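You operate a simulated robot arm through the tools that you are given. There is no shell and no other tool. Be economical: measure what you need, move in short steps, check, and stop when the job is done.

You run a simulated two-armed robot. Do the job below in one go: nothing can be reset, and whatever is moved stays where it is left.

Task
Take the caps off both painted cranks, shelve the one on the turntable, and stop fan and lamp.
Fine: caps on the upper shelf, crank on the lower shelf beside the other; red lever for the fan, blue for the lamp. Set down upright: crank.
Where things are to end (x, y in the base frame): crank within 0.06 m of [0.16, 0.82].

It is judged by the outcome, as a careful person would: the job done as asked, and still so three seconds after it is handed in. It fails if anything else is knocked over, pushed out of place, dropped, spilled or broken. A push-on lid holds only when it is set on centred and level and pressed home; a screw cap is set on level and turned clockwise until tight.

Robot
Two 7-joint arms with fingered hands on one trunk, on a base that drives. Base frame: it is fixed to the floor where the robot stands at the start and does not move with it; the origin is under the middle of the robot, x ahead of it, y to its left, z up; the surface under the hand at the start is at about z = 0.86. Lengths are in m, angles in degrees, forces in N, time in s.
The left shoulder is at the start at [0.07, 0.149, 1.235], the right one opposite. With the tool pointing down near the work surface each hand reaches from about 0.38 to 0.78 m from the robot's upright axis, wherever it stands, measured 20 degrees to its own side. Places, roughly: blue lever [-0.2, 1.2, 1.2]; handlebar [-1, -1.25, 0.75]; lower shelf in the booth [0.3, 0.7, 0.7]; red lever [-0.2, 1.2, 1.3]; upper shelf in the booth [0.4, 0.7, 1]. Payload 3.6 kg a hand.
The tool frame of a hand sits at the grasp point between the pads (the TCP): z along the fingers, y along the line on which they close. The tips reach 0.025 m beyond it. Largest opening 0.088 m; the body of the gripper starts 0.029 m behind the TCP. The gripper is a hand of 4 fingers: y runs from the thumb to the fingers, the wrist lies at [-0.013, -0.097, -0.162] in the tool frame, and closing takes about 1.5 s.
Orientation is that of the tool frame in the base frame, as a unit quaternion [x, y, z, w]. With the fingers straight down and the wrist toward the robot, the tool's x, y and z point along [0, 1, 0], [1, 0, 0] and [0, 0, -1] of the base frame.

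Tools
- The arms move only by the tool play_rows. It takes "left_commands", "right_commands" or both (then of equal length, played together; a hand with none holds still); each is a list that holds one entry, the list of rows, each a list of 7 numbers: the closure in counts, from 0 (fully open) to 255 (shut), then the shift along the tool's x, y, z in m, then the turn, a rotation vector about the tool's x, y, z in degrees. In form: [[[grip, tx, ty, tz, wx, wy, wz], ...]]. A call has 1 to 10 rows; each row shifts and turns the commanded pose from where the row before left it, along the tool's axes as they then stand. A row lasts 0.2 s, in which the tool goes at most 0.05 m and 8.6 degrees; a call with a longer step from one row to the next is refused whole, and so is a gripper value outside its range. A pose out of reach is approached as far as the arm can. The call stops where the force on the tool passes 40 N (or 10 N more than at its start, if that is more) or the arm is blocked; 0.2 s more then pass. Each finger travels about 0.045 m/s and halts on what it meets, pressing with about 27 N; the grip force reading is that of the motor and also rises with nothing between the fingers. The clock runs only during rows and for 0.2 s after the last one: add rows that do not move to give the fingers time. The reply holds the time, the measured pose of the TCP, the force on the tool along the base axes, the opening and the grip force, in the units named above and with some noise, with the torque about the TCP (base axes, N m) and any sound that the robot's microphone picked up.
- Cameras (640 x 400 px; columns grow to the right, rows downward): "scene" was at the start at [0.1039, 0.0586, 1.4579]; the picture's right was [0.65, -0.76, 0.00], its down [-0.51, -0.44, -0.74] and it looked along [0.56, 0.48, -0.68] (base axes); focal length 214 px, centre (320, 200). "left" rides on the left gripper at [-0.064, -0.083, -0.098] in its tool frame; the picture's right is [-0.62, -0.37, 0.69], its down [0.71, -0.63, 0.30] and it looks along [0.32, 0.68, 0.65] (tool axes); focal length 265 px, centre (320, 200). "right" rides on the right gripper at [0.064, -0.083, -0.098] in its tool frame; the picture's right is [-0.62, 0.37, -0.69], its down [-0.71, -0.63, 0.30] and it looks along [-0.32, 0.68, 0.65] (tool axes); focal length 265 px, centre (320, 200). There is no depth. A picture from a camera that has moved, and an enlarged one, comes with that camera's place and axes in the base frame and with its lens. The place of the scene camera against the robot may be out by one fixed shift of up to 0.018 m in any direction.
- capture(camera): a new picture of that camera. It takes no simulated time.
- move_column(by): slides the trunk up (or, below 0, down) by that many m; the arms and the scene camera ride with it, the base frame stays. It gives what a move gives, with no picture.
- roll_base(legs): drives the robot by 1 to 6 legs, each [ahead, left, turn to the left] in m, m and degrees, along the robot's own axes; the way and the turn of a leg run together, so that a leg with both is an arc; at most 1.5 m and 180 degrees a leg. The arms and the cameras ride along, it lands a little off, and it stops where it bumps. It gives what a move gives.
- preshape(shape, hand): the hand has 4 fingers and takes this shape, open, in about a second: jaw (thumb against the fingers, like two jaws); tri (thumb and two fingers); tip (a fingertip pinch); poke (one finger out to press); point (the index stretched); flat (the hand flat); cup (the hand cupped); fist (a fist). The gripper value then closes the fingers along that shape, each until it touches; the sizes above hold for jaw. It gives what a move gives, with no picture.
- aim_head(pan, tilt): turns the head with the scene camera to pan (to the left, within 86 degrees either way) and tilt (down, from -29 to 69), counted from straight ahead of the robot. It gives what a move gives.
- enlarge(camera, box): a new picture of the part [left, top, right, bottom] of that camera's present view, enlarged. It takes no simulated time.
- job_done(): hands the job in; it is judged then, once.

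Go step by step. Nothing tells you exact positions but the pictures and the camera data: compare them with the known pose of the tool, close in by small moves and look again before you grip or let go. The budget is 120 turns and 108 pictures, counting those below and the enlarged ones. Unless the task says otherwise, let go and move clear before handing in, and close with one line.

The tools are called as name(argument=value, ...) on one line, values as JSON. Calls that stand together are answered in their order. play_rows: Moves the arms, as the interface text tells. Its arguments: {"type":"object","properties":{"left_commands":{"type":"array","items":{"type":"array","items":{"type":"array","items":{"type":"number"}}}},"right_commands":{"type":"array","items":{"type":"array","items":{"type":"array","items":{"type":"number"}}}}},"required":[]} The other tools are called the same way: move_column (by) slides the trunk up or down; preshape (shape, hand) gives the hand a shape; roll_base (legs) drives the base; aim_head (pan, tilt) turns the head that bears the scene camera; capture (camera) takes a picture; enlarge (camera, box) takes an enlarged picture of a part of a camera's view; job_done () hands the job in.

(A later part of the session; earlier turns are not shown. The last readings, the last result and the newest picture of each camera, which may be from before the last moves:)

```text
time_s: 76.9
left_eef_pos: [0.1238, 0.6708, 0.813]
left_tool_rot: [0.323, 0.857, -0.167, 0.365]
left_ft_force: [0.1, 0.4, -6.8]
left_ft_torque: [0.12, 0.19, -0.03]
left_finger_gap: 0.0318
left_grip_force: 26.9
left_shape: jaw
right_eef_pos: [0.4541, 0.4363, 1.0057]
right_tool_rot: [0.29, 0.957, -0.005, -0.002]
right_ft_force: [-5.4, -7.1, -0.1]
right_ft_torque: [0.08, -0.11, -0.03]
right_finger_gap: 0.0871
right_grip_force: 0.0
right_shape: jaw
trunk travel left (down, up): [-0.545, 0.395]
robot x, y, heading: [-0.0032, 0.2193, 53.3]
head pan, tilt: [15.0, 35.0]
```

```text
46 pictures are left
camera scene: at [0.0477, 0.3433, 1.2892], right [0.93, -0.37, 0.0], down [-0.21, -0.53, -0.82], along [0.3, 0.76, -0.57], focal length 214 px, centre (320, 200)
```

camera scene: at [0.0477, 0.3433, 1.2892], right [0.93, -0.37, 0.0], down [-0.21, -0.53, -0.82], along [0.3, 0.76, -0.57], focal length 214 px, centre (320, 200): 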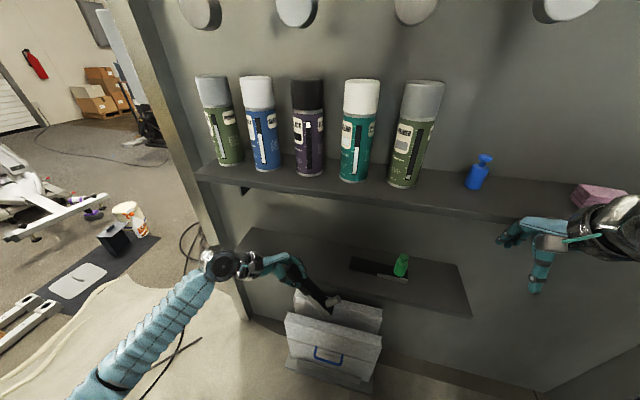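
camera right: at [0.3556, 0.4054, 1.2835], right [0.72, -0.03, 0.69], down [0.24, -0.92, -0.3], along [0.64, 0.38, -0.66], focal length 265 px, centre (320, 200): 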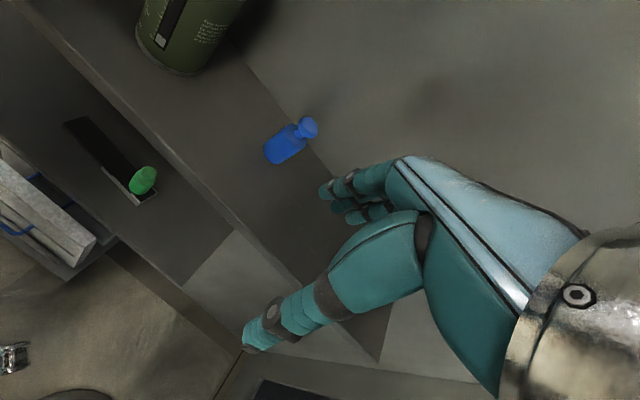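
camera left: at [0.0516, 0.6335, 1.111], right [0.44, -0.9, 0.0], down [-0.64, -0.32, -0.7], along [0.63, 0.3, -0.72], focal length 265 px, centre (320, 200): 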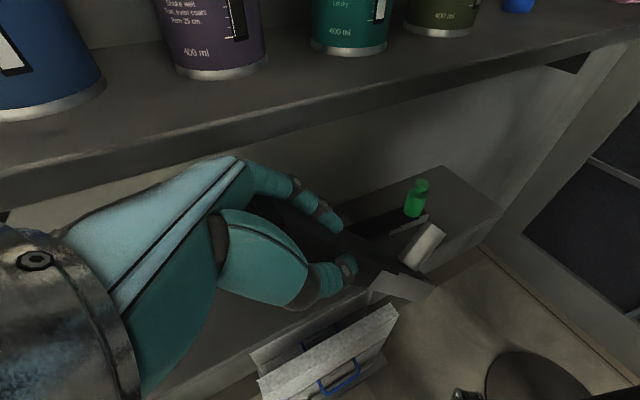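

The right hand is touching the upper shelf edge, so I'll back it off. The left moves 0.085 m left and yaws 6° to line up with the shelf.

play_rows(right_commands=[[[0, 0, -0.04, 0, 0, 0, 0], [0, 0, -0.03, 0, 0, 0, 0], [0, 0, 0, 0, 0, 0, 0], [0, 0, 0, 0, 0, 0, 0], [0, 0, 0, 0, 0, 0, 0]]], left_commands=[[[255, 0, 0, 0, -4.5, 0, -4.0], [255, 0.019, 0, -0.021, 0, 0, 0], [255, 0.019, 0, -0.021, 0, 0, 0], [255, 0.019, 0, -0.021, 0, 0, 0], [255, 0, 0, 0, 0, 0, 0]]])

capture(camera="scene")

capture(camera="left")

```text
time_s: 78.1
left_eef_pos: [0.0578, 0.7236, 0.8119]
left_tool_rot: [0.278, 0.874, -0.148, 0.37]
left_ft_force: [-0.4, 0.2, -5.8]
left_ft_torque: [0.09, 0.2, 0.01]
left_finger_gap: 0.0317
left_grip_force: 27.2
left_shape: jaw
right_eef_pos: [0.4144, 0.3801, 1.0041]
right_tool_rot: [0.29, 0.957, -0.006, -0.002]
right_ft_force: [0.5, 0.6, -0.2]
right_ft_torque: [0.0, 0.0, 0.0]
right_finger_gap: 0.0876
right_grip_force: 0.1
right_shape: jaw
trunk travel left (down, up): [-0.545, 0.395]
robot x, y, heading: [-0.0033, 0.219, 53.4]
head pan, tilt: [15.0, 35.0]
```

```text
45 pictures are left
camera scene: at [0.0496, 0.3458, 1.2889], right [0.93, -0.37, 0.0], down [-0.21, -0.53, -0.82], along [0.3, 0.76, -0.57], focal length 214 px, centre (320, 200)
```

scene: 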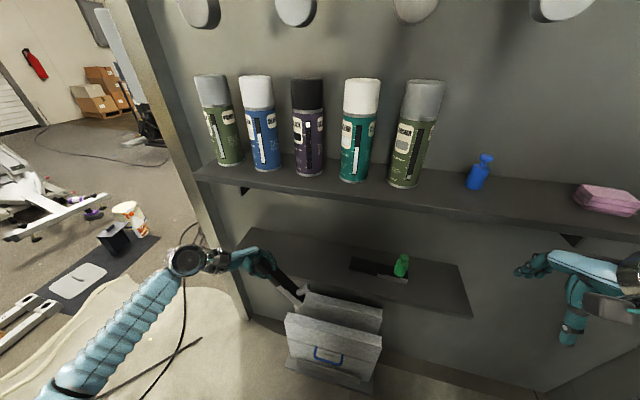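

```text
44 pictures are left
camera left: at [-0.0094, 0.6778, 0.9305], right [0.53, -0.85, 0.0], down [-0.61, -0.38, -0.7], along [0.59, 0.37, -0.72], focal length 265 px, centre (320, 200)
```

left: 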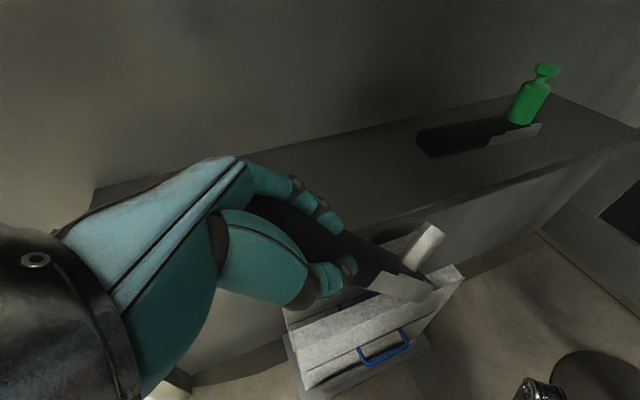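

Aligned. I'll raise 3 cm for clearance, then move in over the shelf 0.14 m.

play_rows(left_commands=[[[255, -0.022, 0, -0.02, 0, 0, 0], [255, 0, 0.035, 0, 0, 0, 0], [255, 0, 0.035, 0, 0, 0, 0], [255, 0, 0.035, 0, 0, 0, 0], [255, 0, 0.033, 0, 0, 0, 0], [255, 0, 0, 0, 0, 0, 0]]])

capture(camera="left")

enlarge(camera="scene", box=[160, 190, 480, 390])

```text
time_s: 79.5
left_eef_pos: [0.1382, 0.8345, 0.8357]
left_tool_rot: [0.278, 0.874, -0.146, 0.371]
left_ft_force: [0.8, -0.2, -2.8]
left_ft_torque: [0.03, -0.1, 0.05]
left_finger_gap: 0.0319
left_grip_force: 27.3
left_shape: jaw
right_eef_pos: [0.4143, 0.3767, 1.0053]
right_tool_rot: [0.29, 0.957, -0.004, -0.002]
right_ft_force: [0.3, 0.2, 0.1]
right_ft_torque: [0.03, 0.01, 0.01]
right_finger_gap: 0.0875
right_grip_force: 0.1
right_shape: jaw
trunk travel left (down, up): [-0.545, 0.395]
robot x, y, heading: [-0.0051, 0.2163, 53.3]
head pan, tilt: [15.0, 35.0]
```

```text
43 pictures are left
camera left: at [0.0708, 0.7886, 0.9544], right [0.53, -0.85, 0.0], down [-0.61, -0.38, -0.7], along [0.59, 0.37, -0.72], focal length 265 px, centre (320, 200)
```

left: 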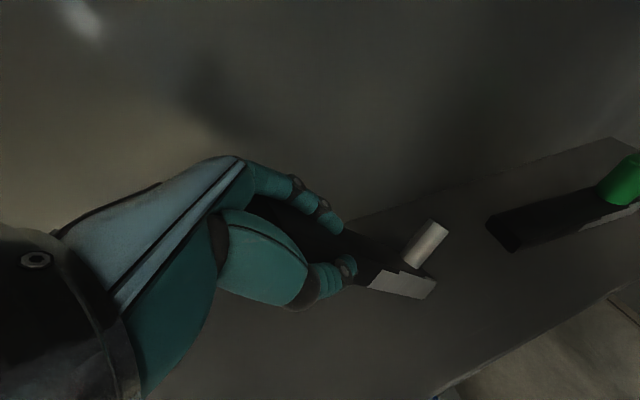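

```text
2.00 times, centred on (320, 290) of scene
camera zoom: at [0.0476, 0.3434, 1.2893], right [0.93, -0.37, 0.0], down [-0.21, -0.53, -0.82], along [0.3, 0.76, -0.57], focal length 429 px, centre (320, 20)
```

zoom: 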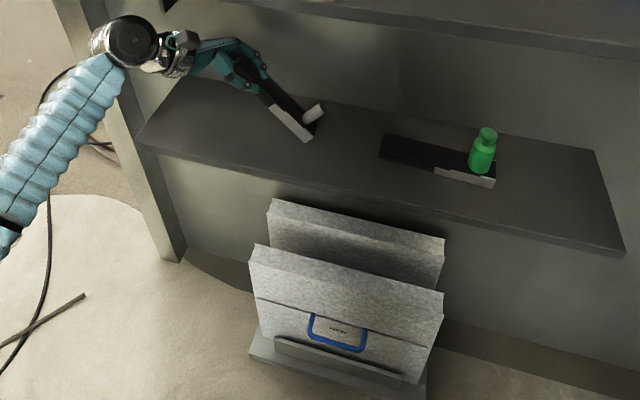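

The bar end is already touching the shelf, so the bar is steeper than I thought. I'll raise a little and roll another 24°.

play_rows(left_commands=[[[255, -0.015, 0, -0.013, 0, 0, 0], [255, 0, 0, 0, 0, -8, 0], [255, 0, 0, 0, 0, -8, 0], [255, 0, 0, 0, 0, -8, 0], [255, 0, 0, 0, 0, 0, 0]]])

capture(camera="left")

enlarge(camera="scene", box=[160, 190, 480, 390])

```text
time_s: 80.7
left_eef_pos: [0.1398, 0.8352, 0.8551]
left_tool_rot: [0.241, 0.778, -0.201, 0.545]
left_ft_force: [-0.5, 0.4, -5.7]
left_ft_torque: [0.17, 0.3, 0.01]
left_finger_gap: 0.0316
left_grip_force: 26.6
left_shape: jaw
right_eef_pos: [0.4154, 0.3789, 1.0045]
right_tool_rot: [0.29, 0.957, -0.006, -0.002]
right_ft_force: [0.2, -0.4, -0.2]
right_ft_torque: [0.0, -0.01, -0.01]
right_finger_gap: 0.0878
right_grip_force: 0.0
right_shape: jaw
trunk travel left (down, up): [-0.545, 0.395]
robot x, y, heading: [-0.0053, 0.2162, 53.5]
head pan, tilt: [15.0, 35.0]
```

```text
41 pictures are left
camera left: at [0.0361, 0.815, 0.952], right [0.48, -0.79, 0.38], down [-0.35, -0.57, -0.74], along [0.8, 0.22, -0.55], focal length 265 px, centre (320, 200)
```

left: 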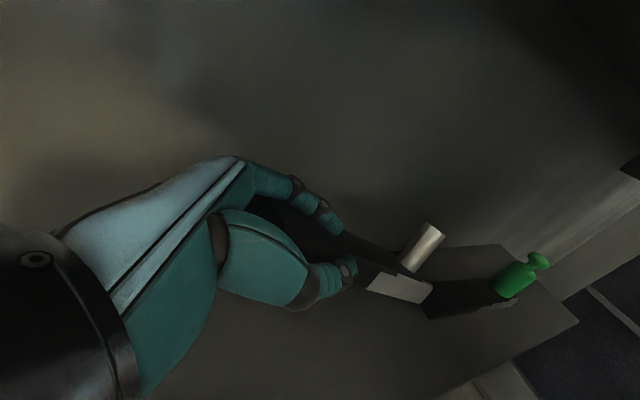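

```text
2.00 times, centred on (320, 290) of scene
camera zoom: at [0.0491, 0.3455, 1.289], right [0.93, -0.37, 0.0], down [-0.21, -0.53, -0.82], along [0.3, 0.76, -0.57], focal length 429 px, centre (320, 20)
```

zoom: 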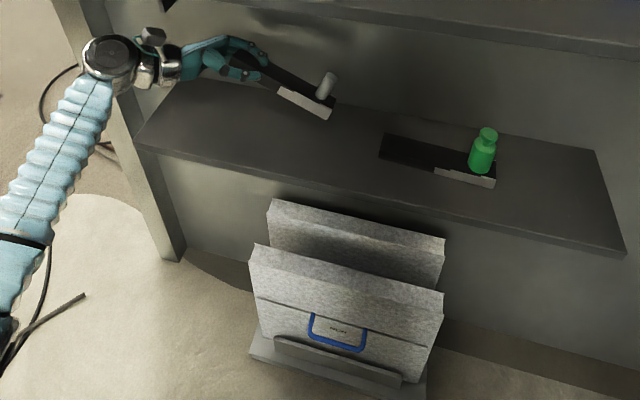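

Now the bar is only about 20° off level. I'll lower until its end touches the shelf.

play_rows(left_commands=[[[255, 0.0238, 0, 0.0077, 0, 0, 0], [255, 0.0238, 0, 0.0077, 0, 0, 0], [255, 0.0143, 0, 0.0046, 0, 0, 0], [255, 0.0095, 0, 0.0031, 0, 0, 0], [255, 0, 0, 0, 0, 0, 0]]])

enlarge(camera="scene", box=[190, 190, 390, 315])

```text
time_s: 81.9
left_eef_pos: [0.1367, 0.8317, 0.781]
left_tool_rot: [0.241, 0.777, -0.2, 0.545]
left_ft_force: [-3.3, 0.2, 1.2]
left_ft_torque: [-0.29, -0.44, -0.14]
left_finger_gap: 0.0319
left_grip_force: 27.5
left_shape: jaw
right_eef_pos: [0.413, 0.3785, 1.0046]
right_tool_rot: [0.289, 0.957, -0.005, -0.002]
right_ft_force: [-0.6, -0.3, -0.5]
right_ft_torque: [-0.04, 0.02, 0.04]
right_finger_gap: 0.0877
right_grip_force: 0.0
right_shape: jaw
trunk travel left (down, up): [-0.545, 0.395]
robot x, y, heading: [-0.0064, 0.2147, 53.4]
head pan, tilt: [15.0, 35.0]
```

```text
3.20 times, centred on (290, 252) of scene
camera zoom: at [0.0482, 0.344, 1.2892], right [0.93, -0.37, 0.0], down [-0.21, -0.53, -0.82], along [0.3, 0.76, -0.57], focal length 686 px, centre (416, 32)
```

zoom: 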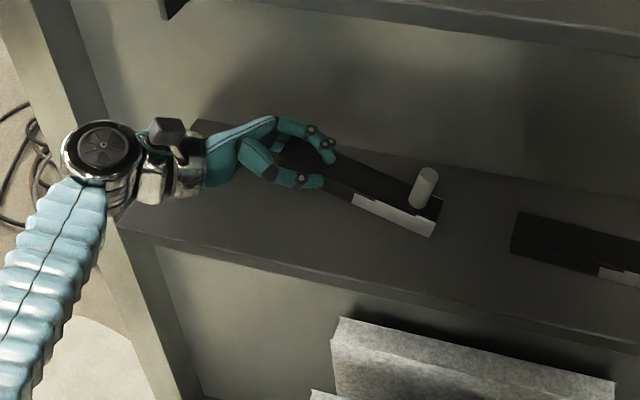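

The end contact is pivoting the bar. Now I'll untilt the hand gradually while lowering, keeping the end pressed on the shelf.

play_rows(left_commands=[[[255, 0.0057, 0, 0.0019, 0, 8, 0], [255, 0.0054, 0, 0.0026, 0, 8, 0], [255, 0.005, 0, 0.0034, 0, 8, 0], [255, 0.0045, 0, 0.004, 0, 8, 0], [255, 0, 0, 0, 0, 0, 0]]])

enlarge(camera="scene", box=[190, 190, 390, 315])

```text
time_s: 83.1
left_eef_pos: [0.1359, 0.8313, 0.7582]
left_tool_rot: [0.288, 0.898, -0.124, 0.308]
left_ft_force: [1.6, -3.1, 7.3]
left_ft_torque: [-0.65, -0.68, -0.26]
left_finger_gap: 0.0302
left_grip_force: 26.9
left_shape: jaw
right_eef_pos: [0.4144, 0.3782, 1.0062]
right_tool_rot: [0.29, 0.957, -0.004, -0.001]
right_ft_force: [-0.6, 0.3, 0.8]
right_ft_torque: [0.03, -0.02, 0.0]
right_finger_gap: 0.0878
right_grip_force: 0.2
right_shape: jaw
trunk travel left (down, up): [-0.545, 0.395]
robot x, y, heading: [-0.0046, 0.2176, 53.4]
head pan, tilt: [15.0, 35.0]
```

```text
3.20 times, centred on (290, 252) of scene
camera zoom: at [0.0485, 0.3428, 1.2894], right [0.93, -0.37, 0.0], down [-0.21, -0.53, -0.82], along [0.3, 0.76, -0.57], focal length 686 px, centre (416, 32)
```

zoom: 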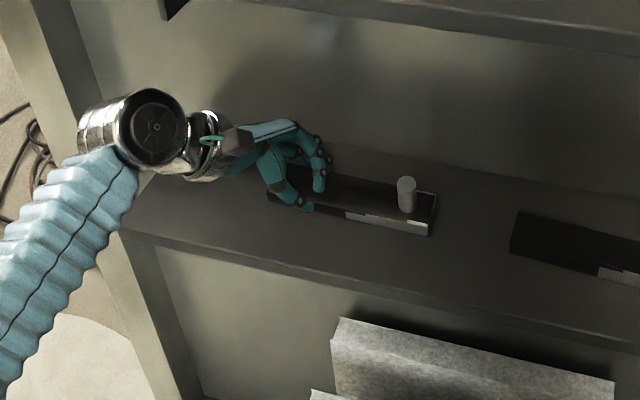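

Working nicely: the bar is nearly flat. I'll continue the remaining untilt.

play_rows(left_commands=[[[255, 0.0016, 0, 0.0019, 0, 8, 0], [255, 0.0013, 0, 0.0021, 0, 8, 0], [255, 0.001, 0, 0.0023, 0, 8, 0], [255, 0.0008, 0, 0.0027, 0, 8, 0], [255, 0.0004, 0, 0.003, 0, 6, 0], [255, 0, 0, 0, 0, 0, 0]]])

enlarge(camera="scene", box=[190, 190, 390, 315])

capture(camera="left")

```text
time_s: 84.5
left_eef_pos: [0.1371, 0.83, 0.7535]
left_tool_rot: [0.314, 0.949, -0.017, 0.003]
left_ft_force: [7.5, -4.0, 34.8]
left_ft_torque: [-0.56, -0.24, -0.22]
left_finger_gap: 0.0311
left_grip_force: 27.2
left_shape: jaw
right_eef_pos: [0.4149, 0.3743, 1.0048]
right_tool_rot: [0.29, 0.957, -0.002, -0.002]
right_ft_force: [0.8, 0.0, 0.2]
right_ft_torque: [0.03, 0.04, 0.02]
right_finger_gap: 0.0877
right_grip_force: 0.0
right_shape: jaw
trunk travel left (down, up): [-0.545, 0.395]
robot x, y, heading: [-0.0025, 0.219, 53.4]
head pan, tilt: [15.0, 35.0]
```

```text
3.20 times, centred on (290, 252) of scene
camera zoom: at [0.0484, 0.3378, 1.29], right [0.93, -0.37, 0.0], down [-0.21, -0.53, -0.82], along [0.3, 0.76, -0.57], focal length 686 px, centre (416, 32)
```

zoom: 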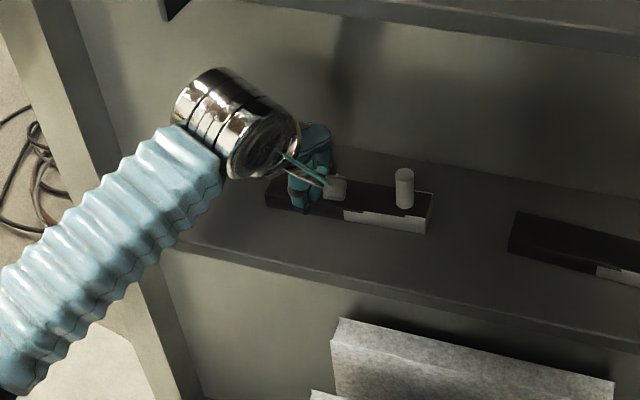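

```text
36 pictures are left
camera left: at [0.141, 0.7262, 0.8556], right [0.27, -0.69, -0.67], down [-0.95, -0.09, -0.3], along [0.14, 0.72, -0.68], focal length 265 px, centre (320, 200)
```

left: 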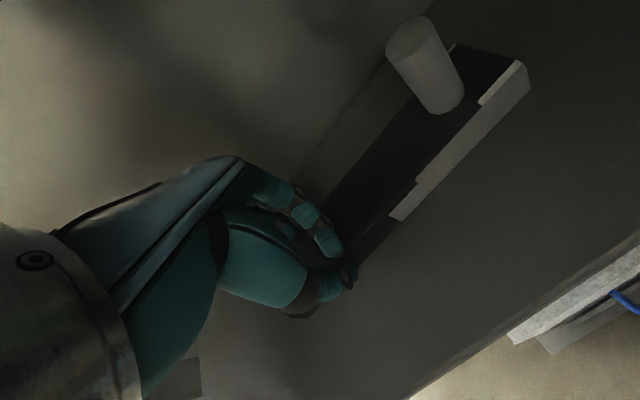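

The crank lies flat on the shelf, centred near (0.15,0.82). I'll release and withdraw up and out.

play_rows(left_commands=[[[200, 0, 0, -0.002, 0, 0, 0], [150, 0, 0, -0.002, 0, 0, 0], [100, 0, 0, 0, 0, 0, 0], [50, 0, 0, 0, 0, 0, 0], [0, 0, 0, 0, 0, 0, 0], [0, 0, 0, 0, 0, 0, 0], [0, 0, 0, 0, 0, 0, 0], [0, 0, 0, 0, 0, 0, 0]]])

play_rows(left_commands=[[[0, 0, 0, -0.015, 0, 0, 0], [0, 0, 0, -0.02, 0, 0, 0], [0, 0, 0, -0.02, 0, 0, 0], [0, 0, -0.03, 0, 0, 0, 0], [0, 0, -0.04, 0, 0, 0, 0], [0, 0, -0.04, 0, 0, 0, 0], [0, 0, -0.04, 0, 0, 0, 0], [0, 0, 0, 0, 0, 0, 0]]])

capture(camera="scene")

```text
time_s: 86.3
left_eef_pos: [0.1354, 0.8295, 0.7544]
left_tool_rot: [0.313, 0.95, -0.018, 0.001]
left_ft_force: [-0.5, -5.7, 32.6]
left_ft_torque: [-0.37, -0.07, 0.0]
left_finger_gap: 0.0717
left_grip_force: 0.0
left_shape: jaw
right_eef_pos: [0.4141, 0.3736, 1.0063]
right_tool_rot: [0.29, 0.957, -0.002, -0.002]
right_ft_force: [-0.4, -0.3, -0.2]
right_ft_torque: [-0.02, -0.03, -0.05]
right_finger_gap: 0.0872
right_grip_force: 0.0
right_shape: jaw
trunk travel left (down, up): [-0.545, 0.395]
robot x, y, heading: [-0.0034, 0.2181, 53.5]
head pan, tilt: [15.0, 35.0]
```

```text
time_s: 88.1
left_eef_pos: [0.0482, 0.7158, 0.8103]
left_tool_rot: [0.313, 0.949, -0.026, -0.001]
left_ft_force: [-0.1, 0.3, 0.2]
left_ft_torque: [-0.05, -0.01, 0.0]
left_finger_gap: 0.0876
left_grip_force: 0.1
left_shape: jaw
right_eef_pos: [0.4157, 0.3794, 1.0045]
right_tool_rot: [0.29, 0.957, -0.006, -0.002]
right_ft_force: [-0.6, -0.1, -0.2]
right_ft_torque: [0.01, 0.03, 0.03]
right_finger_gap: 0.0876
right_grip_force: 0.1
right_shape: jaw
trunk travel left (down, up): [-0.545, 0.395]
robot x, y, heading: [-0.004, 0.2188, 53.5]
head pan, tilt: [15.0, 35.0]
```

```text
35 pictures are left
camera scene: at [0.0498, 0.3447, 1.289], right [0.93, -0.37, 0.0], down [-0.21, -0.53, -0.82], along [0.3, 0.76, -0.57], focal length 214 px, centre (320, 200)
```

scene: 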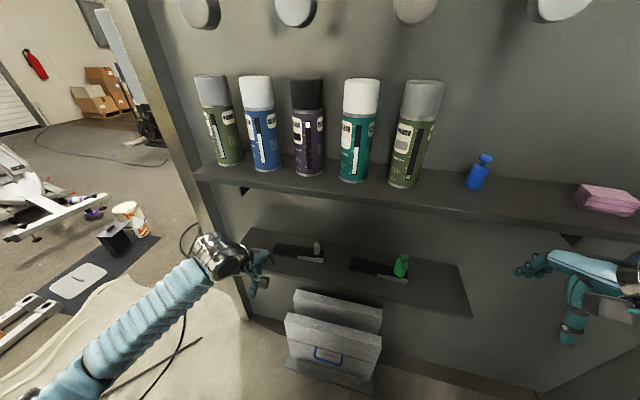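

The crank sits flat beside the other. For the green cap, I'll bring the left hand across in front of the shelf to hold that crank's left end, and roll the right hand 48° so it fits beneath the upper shelf.

play_rows(left_commands=[[[0, -0.037, 0, 0, -2.8, 0.9, 0], [0, -0.037, 0, 0, 0, 0, 0], [0, -0.037, 0, 0, 0, 0, 0], [0, -0.037, 0, 0, 0, 0, 0], [0, -0.037, 0, 0, 0, 0, 0], [0, -0.038, 0, 0, 0, 0, 0], [0, 0, 0, 0, 0, 0, 0]]], right_commands=[[[0, -0.03, 0, 0, 0, 8, 0], [0, -0.02, 0, 0, 0, 8, 0], [0, 0, 0, 0, 0, 8, 0], [0, 0, 0, 0, 0, 8, 0], [0, 0, 0, 0, 0, 8, 0], [0, 0, 0, 0, 0, 8, 0], [0, 0, 0, 0, 0, 0, 0]]])

aim_head(pan=-10, tilt=35)

capture(camera="scene")

capture(camera="left")

```text
time_s: 89.7
left_eef_pos: [0.2275, 0.583, 0.8134]
left_tool_rot: [0.312, 0.95, -0.001, 0.001]
left_ft_force: [0.4, -0.1, 0.1]
left_ft_torque: [0.0, -0.01, 0.0]
left_finger_gap: 0.0877
left_grip_force: 0.0
left_shape: jaw
right_eef_pos: [0.4572, 0.3512, 1.0031]
right_tool_rot: [0.268, 0.873, 0.114, -0.39]
right_ft_force: [-1.4, 1.4, -0.3]
right_ft_torque: [-0.02, -0.04, 0.05]
right_finger_gap: 0.0878
right_grip_force: 0.0
right_shape: jaw
trunk travel left (down, up): [-0.545, 0.395]
robot x, y, heading: [-0.0065, 0.2172, 53.3]
head pan, tilt: [15.0, 35.0]
```

```text
time_s: 90.5
left_eef_pos: [0.2278, 0.5817, 0.8132]
left_tool_rot: [0.312, 0.95, 0.0, 0.0]
left_ft_force: [-0.3, -0.6, -0.1]
left_ft_torque: [-0.01, 0.04, -0.01]
left_finger_gap: 0.0877
left_grip_force: 0.1
left_shape: jaw
right_eef_pos: [0.4573, 0.3516, 1.0026]
right_tool_rot: [0.266, 0.874, 0.113, -0.391]
right_ft_force: [-0.5, 0.0, -0.8]
right_ft_torque: [0.02, -0.03, -0.01]
right_finger_gap: 0.0878
right_grip_force: 0.0
right_shape: jaw
trunk travel left (down, up): [-0.545, 0.395]
robot x, y, heading: [-0.0022, 0.2165, 53.4]
head pan, tilt: [-10.0, 35.0]
```

```text
34 pictures are left
camera scene: at [0.0801, 0.3227, 1.2892], right [0.69, -0.73, 0.0], down [-0.42, -0.39, -0.82], along [0.6, 0.56, -0.57], focal length 214 px, centre (320, 200)
```

scene: 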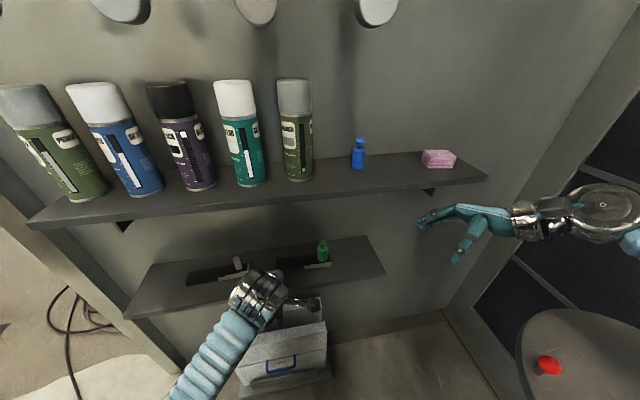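

```text
33 pictures are left
camera left: at [0.2303, 0.4767, 0.9119], right [0.28, -0.66, -0.69], down [-0.95, -0.08, -0.3], along [0.14, 0.74, -0.65], focal length 265 px, centre (320, 200)
```

left: 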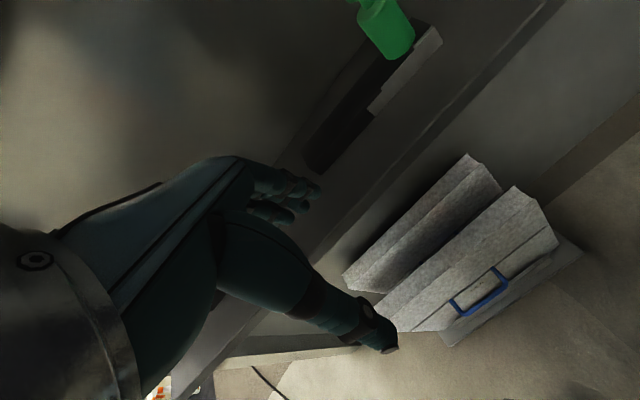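

Shelf contact earlier implies the lower shelf top is at z≈0.73, and both cameras then agree on the green cap at (0.405,0.614). I'll move the left hand over the bar's left end.

play_rows(left_commands=[[[0, -0.01, 0.032, 0, 0, 0, 0], [0, -0.01, 0.032, 0, 0, 0, 0], [0, 0, 0.032, 0, 0, 0, 0], [0, 0, 0.032, 0, 0, 0, 0], [0, 0, 0, 0.02, 0, 0, 0], [0, 0, 0, 0, 0, 0, 0]]])

capture(camera="left")

```text
time_s: 92.0
left_eef_pos: [0.3189, 0.6752, 0.7912]
left_tool_rot: [0.313, 0.95, -0.001, 0.0]
left_ft_force: [-0.2, 0.1, 0.1]
left_ft_torque: [-0.03, 0.02, 0.02]
left_finger_gap: 0.0878
left_grip_force: 0.1
left_shape: jaw
right_eef_pos: [0.4576, 0.3503, 1.0025]
right_tool_rot: [0.267, 0.874, 0.113, -0.391]
right_ft_force: [-0.6, 0.0, 0.1]
right_ft_torque: [0.02, 0.01, 0.02]
right_finger_gap: 0.0878
right_grip_force: 0.1
right_shape: jaw
trunk travel left (down, up): [-0.545, 0.395]
robot x, y, heading: [-0.0052, 0.2194, 53.4]
head pan, tilt: [-10.0, 35.0]
```

```text
32 pictures are left
camera left: at [0.3232, 0.5693, 0.889], right [0.28, -0.66, -0.69], down [-0.95, -0.08, -0.3], along [0.15, 0.74, -0.65], focal length 265 px, centre (320, 200)
```

left: 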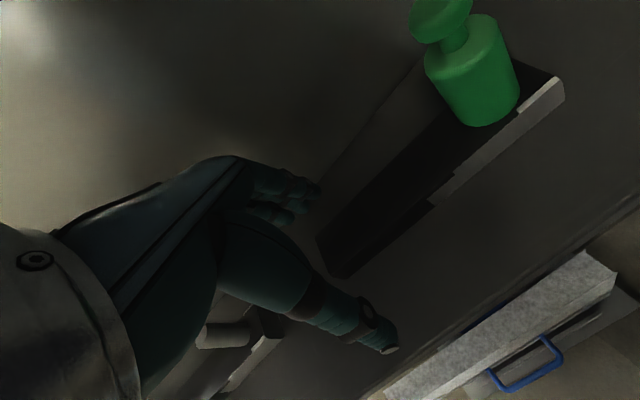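

The bar is skewed about 9° with its left end nearer the wall. I'll yaw the hand, shift 18 mm in and descend around it.

play_rows(left_commands=[[[0, 0, 0.018, 0, 0, 0, 4], [0, 0, 0, 0, 0, 0, 4], [0, 0, 0, 0.012, 0, 0, 0], [0, 0, 0, 0.01, 0, 0, 0], [0, 0, 0, 0.006, 0, 0, 0], [0, 0, 0, 0, 0, 0, 0]]])

capture(camera="left")

```text
time_s: 93.3
left_eef_pos: [0.3289, 0.6864, 0.7622]
left_tool_rot: [0.378, 0.926, 0.0, 0.0]
left_ft_force: [-0.6, 0.3, 0.6]
left_ft_torque: [-0.01, -0.02, -0.01]
left_finger_gap: 0.0876
left_grip_force: 0.1
left_shape: jaw
right_eef_pos: [0.4573, 0.3516, 1.002]
right_tool_rot: [0.268, 0.874, 0.113, -0.39]
right_ft_force: [0.6, 0.1, -0.1]
right_ft_torque: [0.03, 0.04, -0.01]
right_finger_gap: 0.0882
right_grip_force: 0.1
right_shape: jaw
trunk travel left (down, up): [-0.545, 0.395]
robot x, y, heading: [-0.0072, 0.2179, 53.5]
head pan, tilt: [-10.0, 35.0]
```

```text
31 pictures are left
camera left: at [0.318, 0.5829, 0.8615], right [0.19, -0.7, -0.69], down [-0.95, 0.05, -0.3], along [0.25, 0.72, -0.65], focal length 265 px, centre (320, 200)
```

left: 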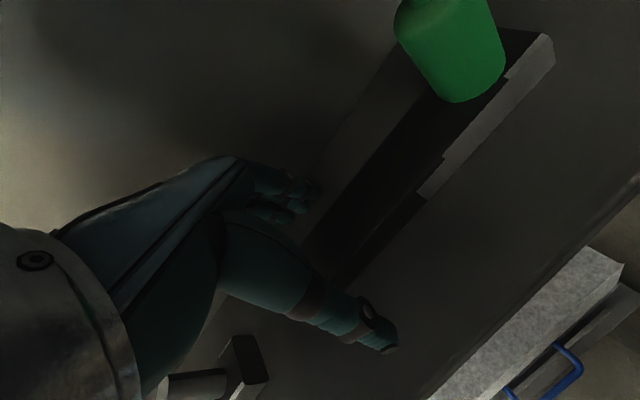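

The view matches the earlier good straddle. I'll close the left hand on the bar.

play_rows(left_commands=[[[60, 0, 0, 0, 0, 0, 0], [120, 0, 0, 0, 0, 0, 0], [180, 0, 0, 0, 0, 0, 0], [255, 0, 0, 0, 0, 0, 0], [255, 0, 0, 0, 0, 0, 0], [255, 0, 0, 0, 0, 0, 0], [255, 0, 0, 0, 0, 0, 0], [255, 0, 0, 0, 0, 0, 0]]])

capture(camera="left")

```text
time_s: 95.2
left_eef_pos: [0.3285, 0.6873, 0.7661]
left_tool_rot: [0.378, 0.926, 0.003, 0.001]
left_ft_force: [0.0, 1.4, 13.6]
left_ft_torque: [0.15, -0.11, 0.09]
left_finger_gap: 0.028
left_grip_force: 27.4
left_shape: jaw
right_eef_pos: [0.4572, 0.3501, 1.0034]
right_tool_rot: [0.266, 0.874, 0.114, -0.391]
right_ft_force: [0.5, 0.4, 0.1]
right_ft_torque: [0.02, 0.02, -0.02]
right_finger_gap: 0.0879
right_grip_force: 0.1
right_shape: jaw
trunk travel left (down, up): [-0.545, 0.395]
robot x, y, heading: [-0.0036, 0.2161, 53.5]
head pan, tilt: [-10.0, 35.0]
```

```text
30 pictures are left
camera left: at [0.3174, 0.5818, 0.8638], right [0.19, -0.69, -0.69], down [-0.95, 0.05, -0.31], along [0.25, 0.72, -0.65], focal length 265 px, centre (320, 200)
```

left: 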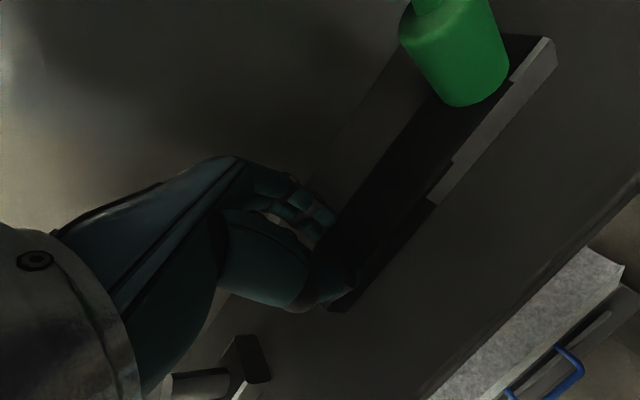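

The fingers seem to be riding on the bar's top edges. I'll open, lower 7 mm and close again.

play_rows(left_commands=[[[120, 0, 0, 0, 0, 0, 0], [0, 0, 0, 0, 0, 0, 0], [0, 0, 0, 0, 0, 0, 0], [0, 0, 0, 0, 0, 0, 0], [0, 0, 0, 0, 0, 0, 0], [0, 0, 0, 0.003, 0, 0, 0], [0, 0, 0, 0.003, 0, 0, 0], [0, 0, 0, 0.003, 0, 0, 0], [0, 0, 0, 0, 0, 0, 0]]])

capture(camera="left")

```text
time_s: 97.2
left_eef_pos: [0.3291, 0.6877, 0.7524]
left_tool_rot: [0.377, 0.926, -0.001, 0.0]
left_ft_force: [0.5, -0.9, 0.1]
left_ft_torque: [0.02, -0.02, 0.01]
left_finger_gap: 0.0876
left_grip_force: 0.0
left_shape: jaw
right_eef_pos: [0.4577, 0.3517, 1.0024]
right_tool_rot: [0.267, 0.874, 0.113, -0.391]
right_ft_force: [-0.4, 0.1, 0.5]
right_ft_torque: [0.03, 0.0, 0.05]
right_finger_gap: 0.0878
right_grip_force: 0.0
right_shape: jaw
trunk travel left (down, up): [-0.545, 0.395]
robot x, y, heading: [-0.0002, 0.218, 53.3]
head pan, tilt: [-10.0, 35.0]
```

```text
29 pictures are left
camera left: at [0.318, 0.5832, 0.8521], right [0.18, -0.7, -0.69], down [-0.95, 0.05, -0.3], along [0.25, 0.71, -0.65], focal length 265 px, centre (320, 200)
```

left: 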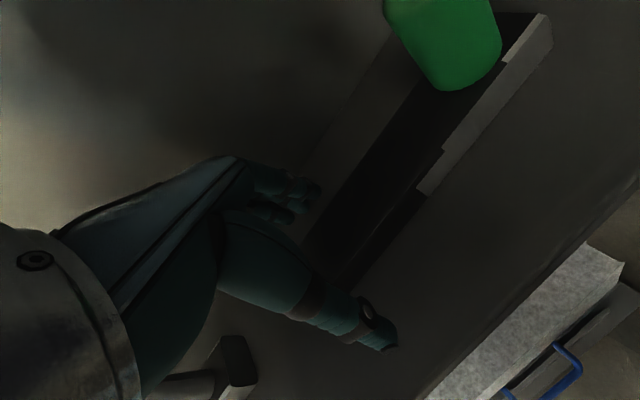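

play_rows(left_commands=[[[0, 0, 0, 0.003, 0, 0, 0], [0, 0, 0, 0.003, 0, 0, 0], [0, 0, 0, 0, 0, 0, 0]]])

```text
time_s: 98.0
left_eef_pos: [0.3289, 0.6858, 0.7476]
left_tool_rot: [0.378, 0.926, 0.0, 0.0]
left_ft_force: [0.4, 0.4, -0.5]
left_ft_torque: [-0.01, 0.01, -0.02]
left_finger_gap: 0.0871
left_grip_force: 0.1
left_shape: jaw
right_eef_pos: [0.4581, 0.3505, 1.0029]
right_tool_rot: [0.267, 0.874, 0.113, -0.391]
right_ft_force: [-0.3, -0.5, 0.4]
right_ft_torque: [0.04, 0.01, 0.02]
right_finger_gap: 0.0878
right_grip_force: 0.2
right_shape: jaw
trunk travel left (down, up): [-0.545, 0.395]
robot x, y, heading: [-0.0061, 0.2198, 53.6]
head pan, tilt: [-10.0, 35.0]
```

No contact yet, so the shelf is nearer z≈0.715. I'll go 4 mm lower and close.

play_rows(left_commands=[[[0, 0, 0, 0.004, 0, 0, 0], [60, 0, 0, 0, 0, 0, 0], [120, 0, 0, 0, 0, 0, 0], [180, 0, 0, 0, 0, 0, 0], [255, 0, 0, 0, 0, 0, 0], [255, 0, 0, 0, 0, 0, 0], [255, 0, 0, 0, 0, 0, 0], [255, 0, 0, 0, 0, 0, 0], [255, 0, 0, 0, 0, 0, 0]]])

capture(camera="left")

```text
time_s: 100.0
left_eef_pos: [0.3284, 0.6854, 0.7461]
left_tool_rot: [0.378, 0.926, 0.002, 0.001]
left_ft_force: [-0.4, 0.7, 11.3]
left_ft_torque: [0.17, -0.22, 0.06]
left_finger_gap: 0.0357
left_grip_force: 26.6
left_shape: jaw
right_eef_pos: [0.4567, 0.3497, 1.0031]
right_tool_rot: [0.266, 0.874, 0.114, -0.39]
right_ft_force: [-0.2, 0.1, 0.5]
right_ft_torque: [-0.03, -0.03, 0.0]
right_finger_gap: 0.0874
right_grip_force: 0.1
right_shape: jaw
trunk travel left (down, up): [-0.545, 0.395]
robot x, y, heading: [-0.004, 0.2168, 53.4]
head pan, tilt: [-10.0, 35.0]
```

```text
28 pictures are left
camera left: at [0.3169, 0.5815, 0.8444], right [0.19, -0.7, -0.69], down [-0.95, 0.05, -0.31], along [0.25, 0.72, -0.65], focal length 265 px, centre (320, 200)
```

left: 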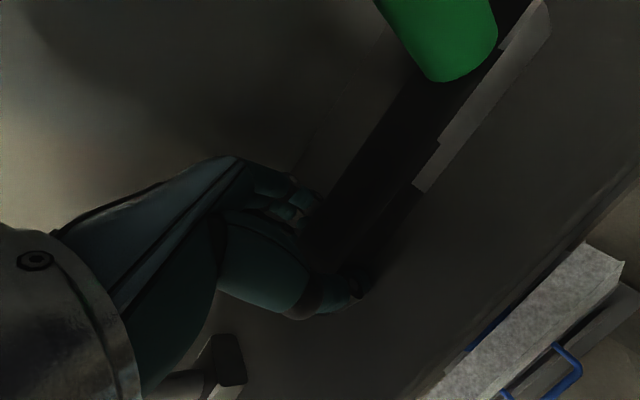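

The left hand holds the crank at 36 mm. Now I'll lower the right hand to the right of the cap, slide it in under the upper shelf, and look.

play_rows(right_commands=[[[0, -0.0235, 0, 0.0346, 0, 0, 0], [0, -0.0235, 0, 0.0346, 0, 0, 0], [0, -0.0235, 0, 0.0346, 0, 0, 0], [0, -0.0235, 0, 0.0346, 0, 0, 0], [0, -0.0235, 0, 0.0346, 0, 0, 0], [0, 0, 0.04, 0, 0, 0, 0], [0, 0, 0.04, 0, 0, 0, 0], [0, 0, 0.04, 0, 0, 0, 0], [0, 0, 0, 0, 0, 0, 0]]])

capture(camera="right")

capture(camera="scene")

```text
time_s: 102.0
left_eef_pos: [0.3285, 0.6854, 0.7448]
left_tool_rot: [0.377, 0.926, 0.002, 0.001]
left_ft_force: [-1.7, 0.2, 16.1]
left_ft_torque: [0.19, -0.35, 0.07]
left_finger_gap: 0.0353
left_grip_force: 27.3
left_shape: jaw
right_eef_pos: [0.4625, 0.4612, 0.8156]
right_tool_rot: [0.265, 0.88, 0.108, -0.38]
right_ft_force: [-0.2, 0.8, 0.6]
right_ft_torque: [-0.03, -0.03, 0.02]
right_finger_gap: 0.088
right_grip_force: 0.0
right_shape: jaw
right hand out of reach, approached as far as the arm can: row 7, 8
trunk travel left (down, up): [-0.545, 0.395]
robot x, y, heading: [-0.0038, 0.2164, 53.5]
head pan, tilt: [-10.0, 35.0]
```

```text
27 pictures are left
camera right: at [0.4401, 0.3761, 0.9308], right [0.98, -0.2, 0.02], down [-0.12, -0.68, -0.72], along [0.16, 0.71, -0.69], focal length 265 px, centre (320, 200)
```

right: 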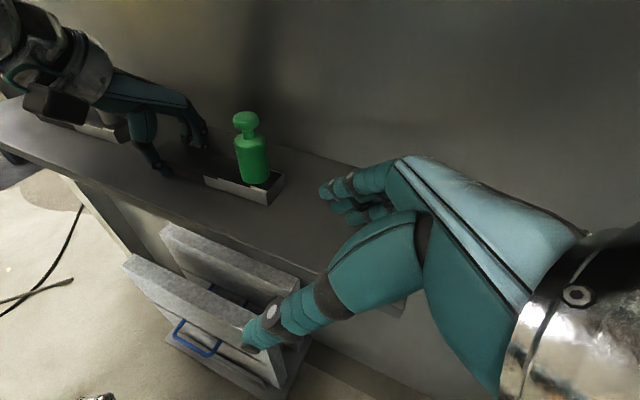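

```text
26 pictures are left
camera scene: at [0.0791, 0.3206, 1.2895], right [0.69, -0.73, 0.0], down [-0.42, -0.39, -0.82], along [0.6, 0.56, -0.57], focal length 214 px, centre (320, 200)
```

scene: 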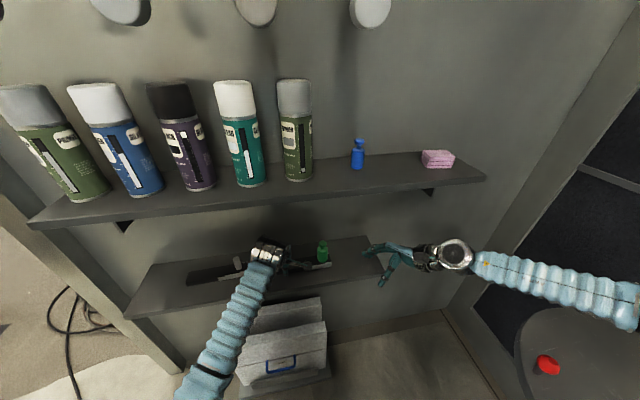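

The right hand hit its reach limit with that much roll. I'll reduce the roll by 22° and continue inward.

play_rows(right_commands=[[[0, 0, 0, 0, 0, -8, 0], [0, 0, 0, 0, 0, -8, 0], [0, 0, 0, 0, 0, -6, 0], [0, 0, 0.035, 0, 0, 0, 0], [0, 0, 0.035, 0, 0, 0, 0], [0, 0, 0.035, 0, 0, 0, 0], [0, 0, 0, 0, 0, 0, 0]]])

capture(camera="right")

```text
time_s: 103.5
left_eef_pos: [0.3275, 0.6863, 0.7453]
left_tool_rot: [0.378, 0.926, 0.002, 0.001]
left_ft_force: [-1.2, 0.2, 17.3]
left_ft_torque: [0.2, -0.37, 0.01]
left_finger_gap: 0.0354
left_grip_force: 27.1
left_shape: jaw
right_eef_pos: [0.5275, 0.5594, 0.8117]
right_tool_rot: [0.283, 0.932, 0.062, -0.216]
right_ft_force: [-1.0, 0.0, 1.0]
right_ft_torque: [0.01, 0.02, 0.03]
right_finger_gap: 0.0876
right_grip_force: 0.1
right_shape: jaw
trunk travel left (down, up): [-0.545, 0.395]
robot x, y, heading: [-0.0042, 0.2179, 53.8]
head pan, tilt: [-10.0, 35.0]
```

```text
25 pictures are left
camera right: at [0.4679, 0.499, 0.929], right [0.92, -0.17, 0.35], down [0.07, -0.81, -0.58], along [0.38, 0.56, -0.74], focal length 265 px, centre (320, 200)
```

right: 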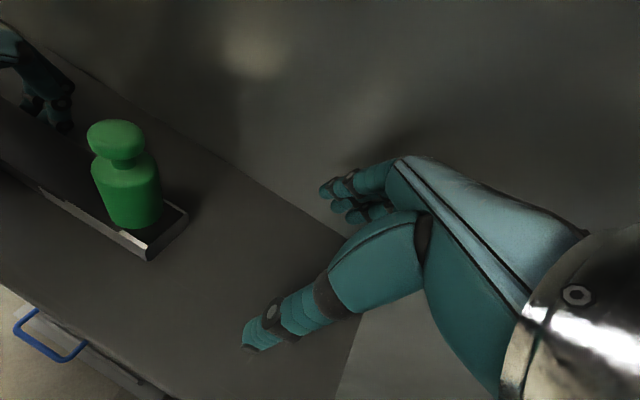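

The cap axis is at about (0.421,0.616). I'll slide the open right hand left around it.

play_rows(right_commands=[[[0, 0, -0.0175, 0, 0, 0, 0], [0, 0.0247, 0, 0.0176, 0, 0, 0], [0, 0.0247, 0, 0.0176, 0, 0, 0], [0, 0.0247, 0, 0.0176, 0, 0, 0], [0, 0.0247, 0, 0.0176, 0, 0, 0], [0, 0, 0, 0, 0, 0, 0]]])

capture(camera="right")

```text
time_s: 105.0
left_eef_pos: [0.3277, 0.6854, 0.7456]
left_tool_rot: [0.377, 0.926, 0.002, 0.001]
left_ft_force: [0.3, 0.1, 16.7]
left_ft_torque: [0.23, -0.4, 0.08]
left_finger_gap: 0.0356
left_grip_force: 27.1
left_shape: jaw
right_eef_pos: [0.4152, 0.6117, 0.7914]
right_tool_rot: [0.283, 0.932, 0.062, -0.217]
right_ft_force: [0.0, 0.0, 0.9]
right_ft_torque: [0.01, -0.05, 0.0]
right_finger_gap: 0.0878
right_grip_force: 0.1
right_shape: jaw
trunk travel left (down, up): [-0.545, 0.395]
robot x, y, heading: [-0.0017, 0.2178, 53.7]
head pan, tilt: [-10.0, 35.0]
```

```text
24 pictures are left
camera right: at [0.3569, 0.5507, 0.9092], right [0.92, -0.17, 0.35], down [0.07, -0.81, -0.58], along [0.38, 0.56, -0.74], focal length 265 px, centre (320, 200)
```

right: 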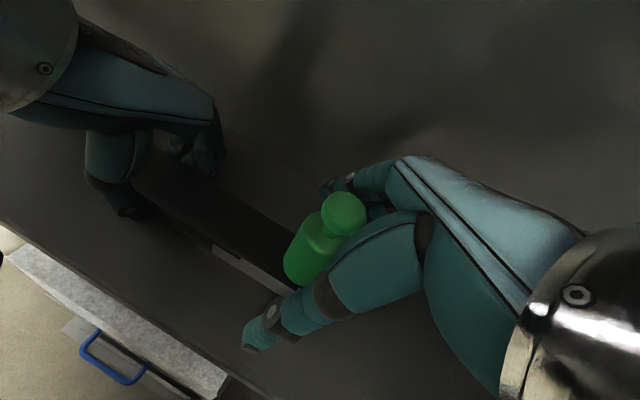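

The cap is between the fingers as with the blue one. I'll close.

play_rows(right_commands=[[[0, 0, 0.005, 0, 0, 0, 0], [80, 0, 0, 0, 0, 0, 0], [160, 0, 0, 0, 0, 0, 0], [255, 0, 0, 0, 0, 0, 0], [255, 0, 0, 0, 0, 0, 0], [255, 0, 0, 0, 0, 0, 0], [255, 0, 0, 0, 0, 0, 0], [255, 0, 0, 0, 0, 0, 0]]])

capture(camera="right")

```text
time_s: 106.8
left_eef_pos: [0.3284, 0.6866, 0.7459]
left_tool_rot: [0.378, 0.926, 0.002, 0.001]
left_ft_force: [-0.5, 0.3, 15.1]
left_ft_torque: [0.22, -0.41, 0.05]
left_finger_gap: 0.0349
left_grip_force: 27.0
left_shape: jaw
right_eef_pos: [0.4173, 0.615, 0.7941]
right_tool_rot: [0.283, 0.932, 0.062, -0.216]
right_ft_force: [1.0, 0.4, 2.1]
right_ft_torque: [0.01, -0.05, 0.03]
right_finger_gap: 0.0216
right_grip_force: 27.3
right_shape: jaw
trunk travel left (down, up): [-0.545, 0.395]
robot x, y, heading: [-0.0021, 0.2199, 53.2]
head pan, tilt: [-10.0, 35.0]
heard: snap
```

```text
23 pictures are left
camera right: at [0.3599, 0.5549, 0.9099], right [0.92, -0.17, 0.35], down [0.07, -0.81, -0.58], along [0.38, 0.56, -0.73], focal length 265 px, centre (320, 200)
```

right: 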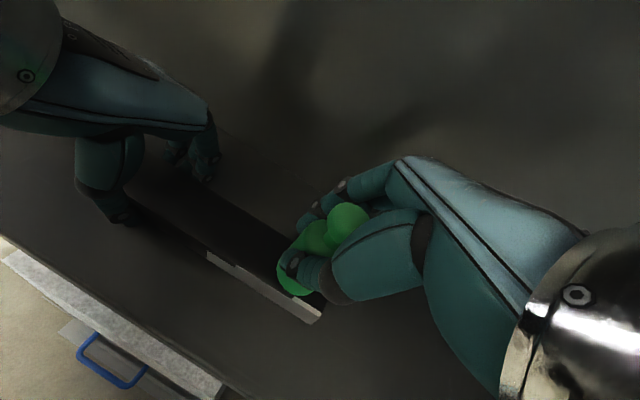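

Snap again: the cap is loose. I'll lift it straight up 5 cm in small steps.

play_rows(right_commands=[[[255, 0.0044, 0, -0.009, 0, 0, 0], [255, 0.0044, 0, -0.009, 0, 0, 0], [255, 0.0044, 0, -0.009, 0, 0, 0], [255, 0.0044, 0, -0.009, 0, 0, 0], [255, 0.0044, 0, -0.009, 0, 0, 0], [255, 0, 0, 0, 0, 0, 0]]])

capture(camera="right")

```text
time_s: 108.2
left_eef_pos: [0.3283, 0.6855, 0.7452]
left_tool_rot: [0.378, 0.926, 0.002, 0.0]
left_ft_force: [-1.0, 1.9, 16.6]
left_ft_torque: [0.21, -0.41, 0.03]
left_finger_gap: 0.0349
left_grip_force: 27.1
left_shape: jaw
right_eef_pos: [0.4197, 0.6149, 0.8439]
right_tool_rot: [0.283, 0.932, 0.061, -0.217]
right_ft_force: [0.3, 0.7, -0.1]
right_ft_torque: [-0.02, 0.0, 0.01]
right_finger_gap: 0.0215
right_grip_force: 26.5
right_shape: jaw
trunk travel left (down, up): [-0.545, 0.395]
robot x, y, heading: [-0.0024, 0.2203, 53.2]
head pan, tilt: [-10.0, 35.0]
```

```text
22 pictures are left
camera right: at [0.3613, 0.555, 0.9606], right [0.92, -0.17, 0.35], down [0.07, -0.81, -0.58], along [0.38, 0.56, -0.74], focal length 265 px, centre (320, 200)
```

right: 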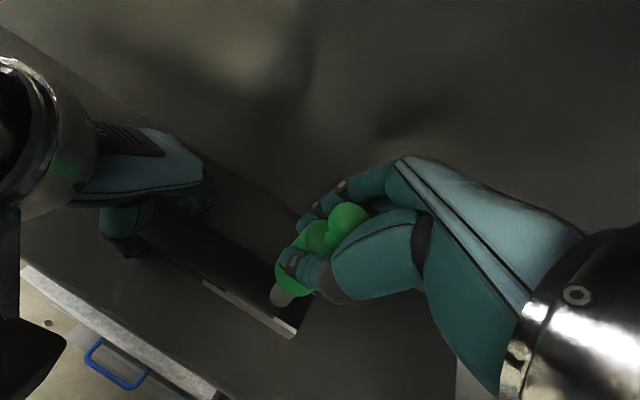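

No resistance so far. I'll lift 1.5 cm more and check the cap bottom is clear of the stud before sliding out.

play_rows(right_commands=[[[255, 0.0044, 0, -0.009, 0, 0, 0], [255, 0.0026, 0, -0.0054, 0, 0, 0], [255, 0, 0, 0, 0, 0, 0]]])

enlarge(camera="right", box=[180, 160, 420, 360])

enlarge(camera="scene", box=[240, 180, 440, 305])

```text
time_s: 109.0
left_eef_pos: [0.3283, 0.6865, 0.7459]
left_tool_rot: [0.378, 0.926, 0.002, 0.0]
left_ft_force: [-5.0, 0.6, 20.7]
left_ft_torque: [0.23, -0.31, 0.11]
left_finger_gap: 0.0348
left_grip_force: 27.1
left_shape: jaw
right_eef_pos: [0.4186, 0.6145, 0.853]
right_tool_rot: [0.284, 0.932, 0.055, -0.217]
right_ft_force: [-0.1, 0.2, -1.0]
right_ft_torque: [0.01, -0.01, -0.03]
right_finger_gap: 0.0211
right_grip_force: 26.9
right_shape: jaw
trunk travel left (down, up): [-0.545, 0.395]
robot x, y, heading: [-0.0053, 0.2224, 53.4]
head pan, tilt: [-10.0, 35.0]
```

```text
2.00 times, centred on (300, 260) of right
camera zoom: at [0.3614, 0.555, 0.9707], right [0.92, -0.16, 0.35], down [0.07, -0.82, -0.57], along [0.38, 0.55, -0.74], focal length 531 px, centre (360, 80)
```

zoom: 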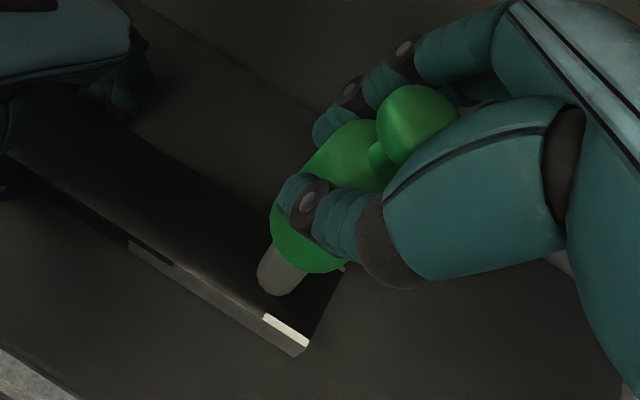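

```text
3.20 times, centred on (340, 242) of scene
camera zoom: at [0.0798, 0.3201, 1.2889], right [0.69, -0.73, 0.0], down [-0.42, -0.39, -0.82], along [0.6, 0.56, -0.57], focal length 686 px, centre (256, 64)
```

zoom: 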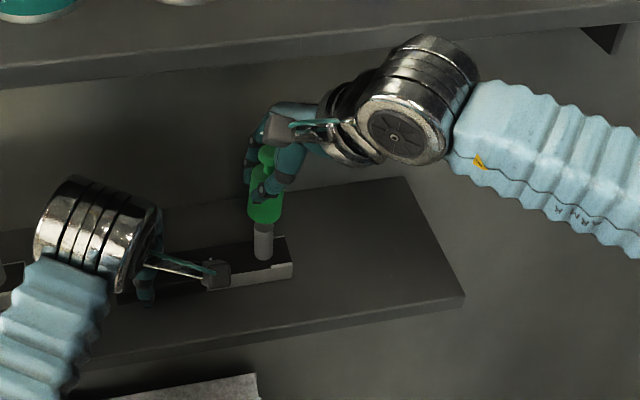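

The cap bottom looks just at the stud's top, and the hand is close to the upper shelf's underside. I'll move gently toward the robot by 1 cm and watch the forces.

play_rows(right_commands=[[[255, 0, -0.005, 0, 0, 0, 0], [255, 0, -0.007, 0, 0, 0, 0], [255, 0, 0, 0, 0, 0, 0]]])

enlarge(camera="right", box=[180, 160, 420, 360])

```text
time_s: 109.8
left_eef_pos: [0.3269, 0.6851, 0.7461]
left_tool_rot: [0.378, 0.926, 0.002, 0.0]
left_ft_force: [0.8, 0.9, 15.8]
left_ft_torque: [0.23, -0.38, 0.03]
left_finger_gap: 0.0351
left_grip_force: 26.9
left_shape: jaw
right_eef_pos: [0.4139, 0.6069, 0.8597]
right_tool_rot: [0.283, 0.932, 0.063, -0.216]
right_ft_force: [-0.1, -0.3, -0.5]
right_ft_torque: [0.04, 0.01, -0.03]
right_finger_gap: 0.0213
right_grip_force: 26.7
right_shape: jaw
trunk travel left (down, up): [-0.545, 0.395]
robot x, y, heading: [-0.003, 0.2154, 53.4]
head pan, tilt: [-10.0, 35.0]
```

```text
2.00 times, centred on (300, 260) of right
camera zoom: at [0.3554, 0.5456, 0.9765], right [0.92, -0.17, 0.35], down [0.07, -0.81, -0.58], along [0.38, 0.56, -0.73], focal length 531 px, centre (360, 80)
```

zoom: 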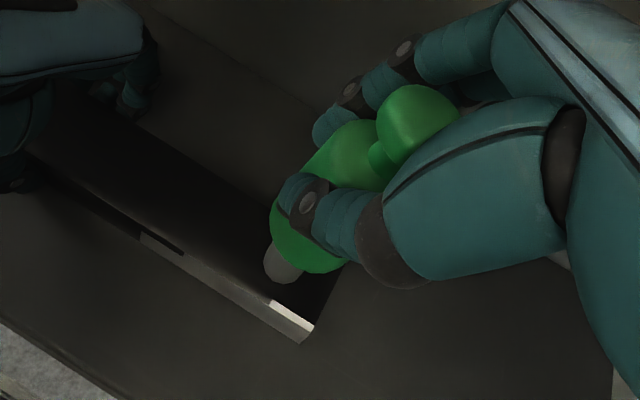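

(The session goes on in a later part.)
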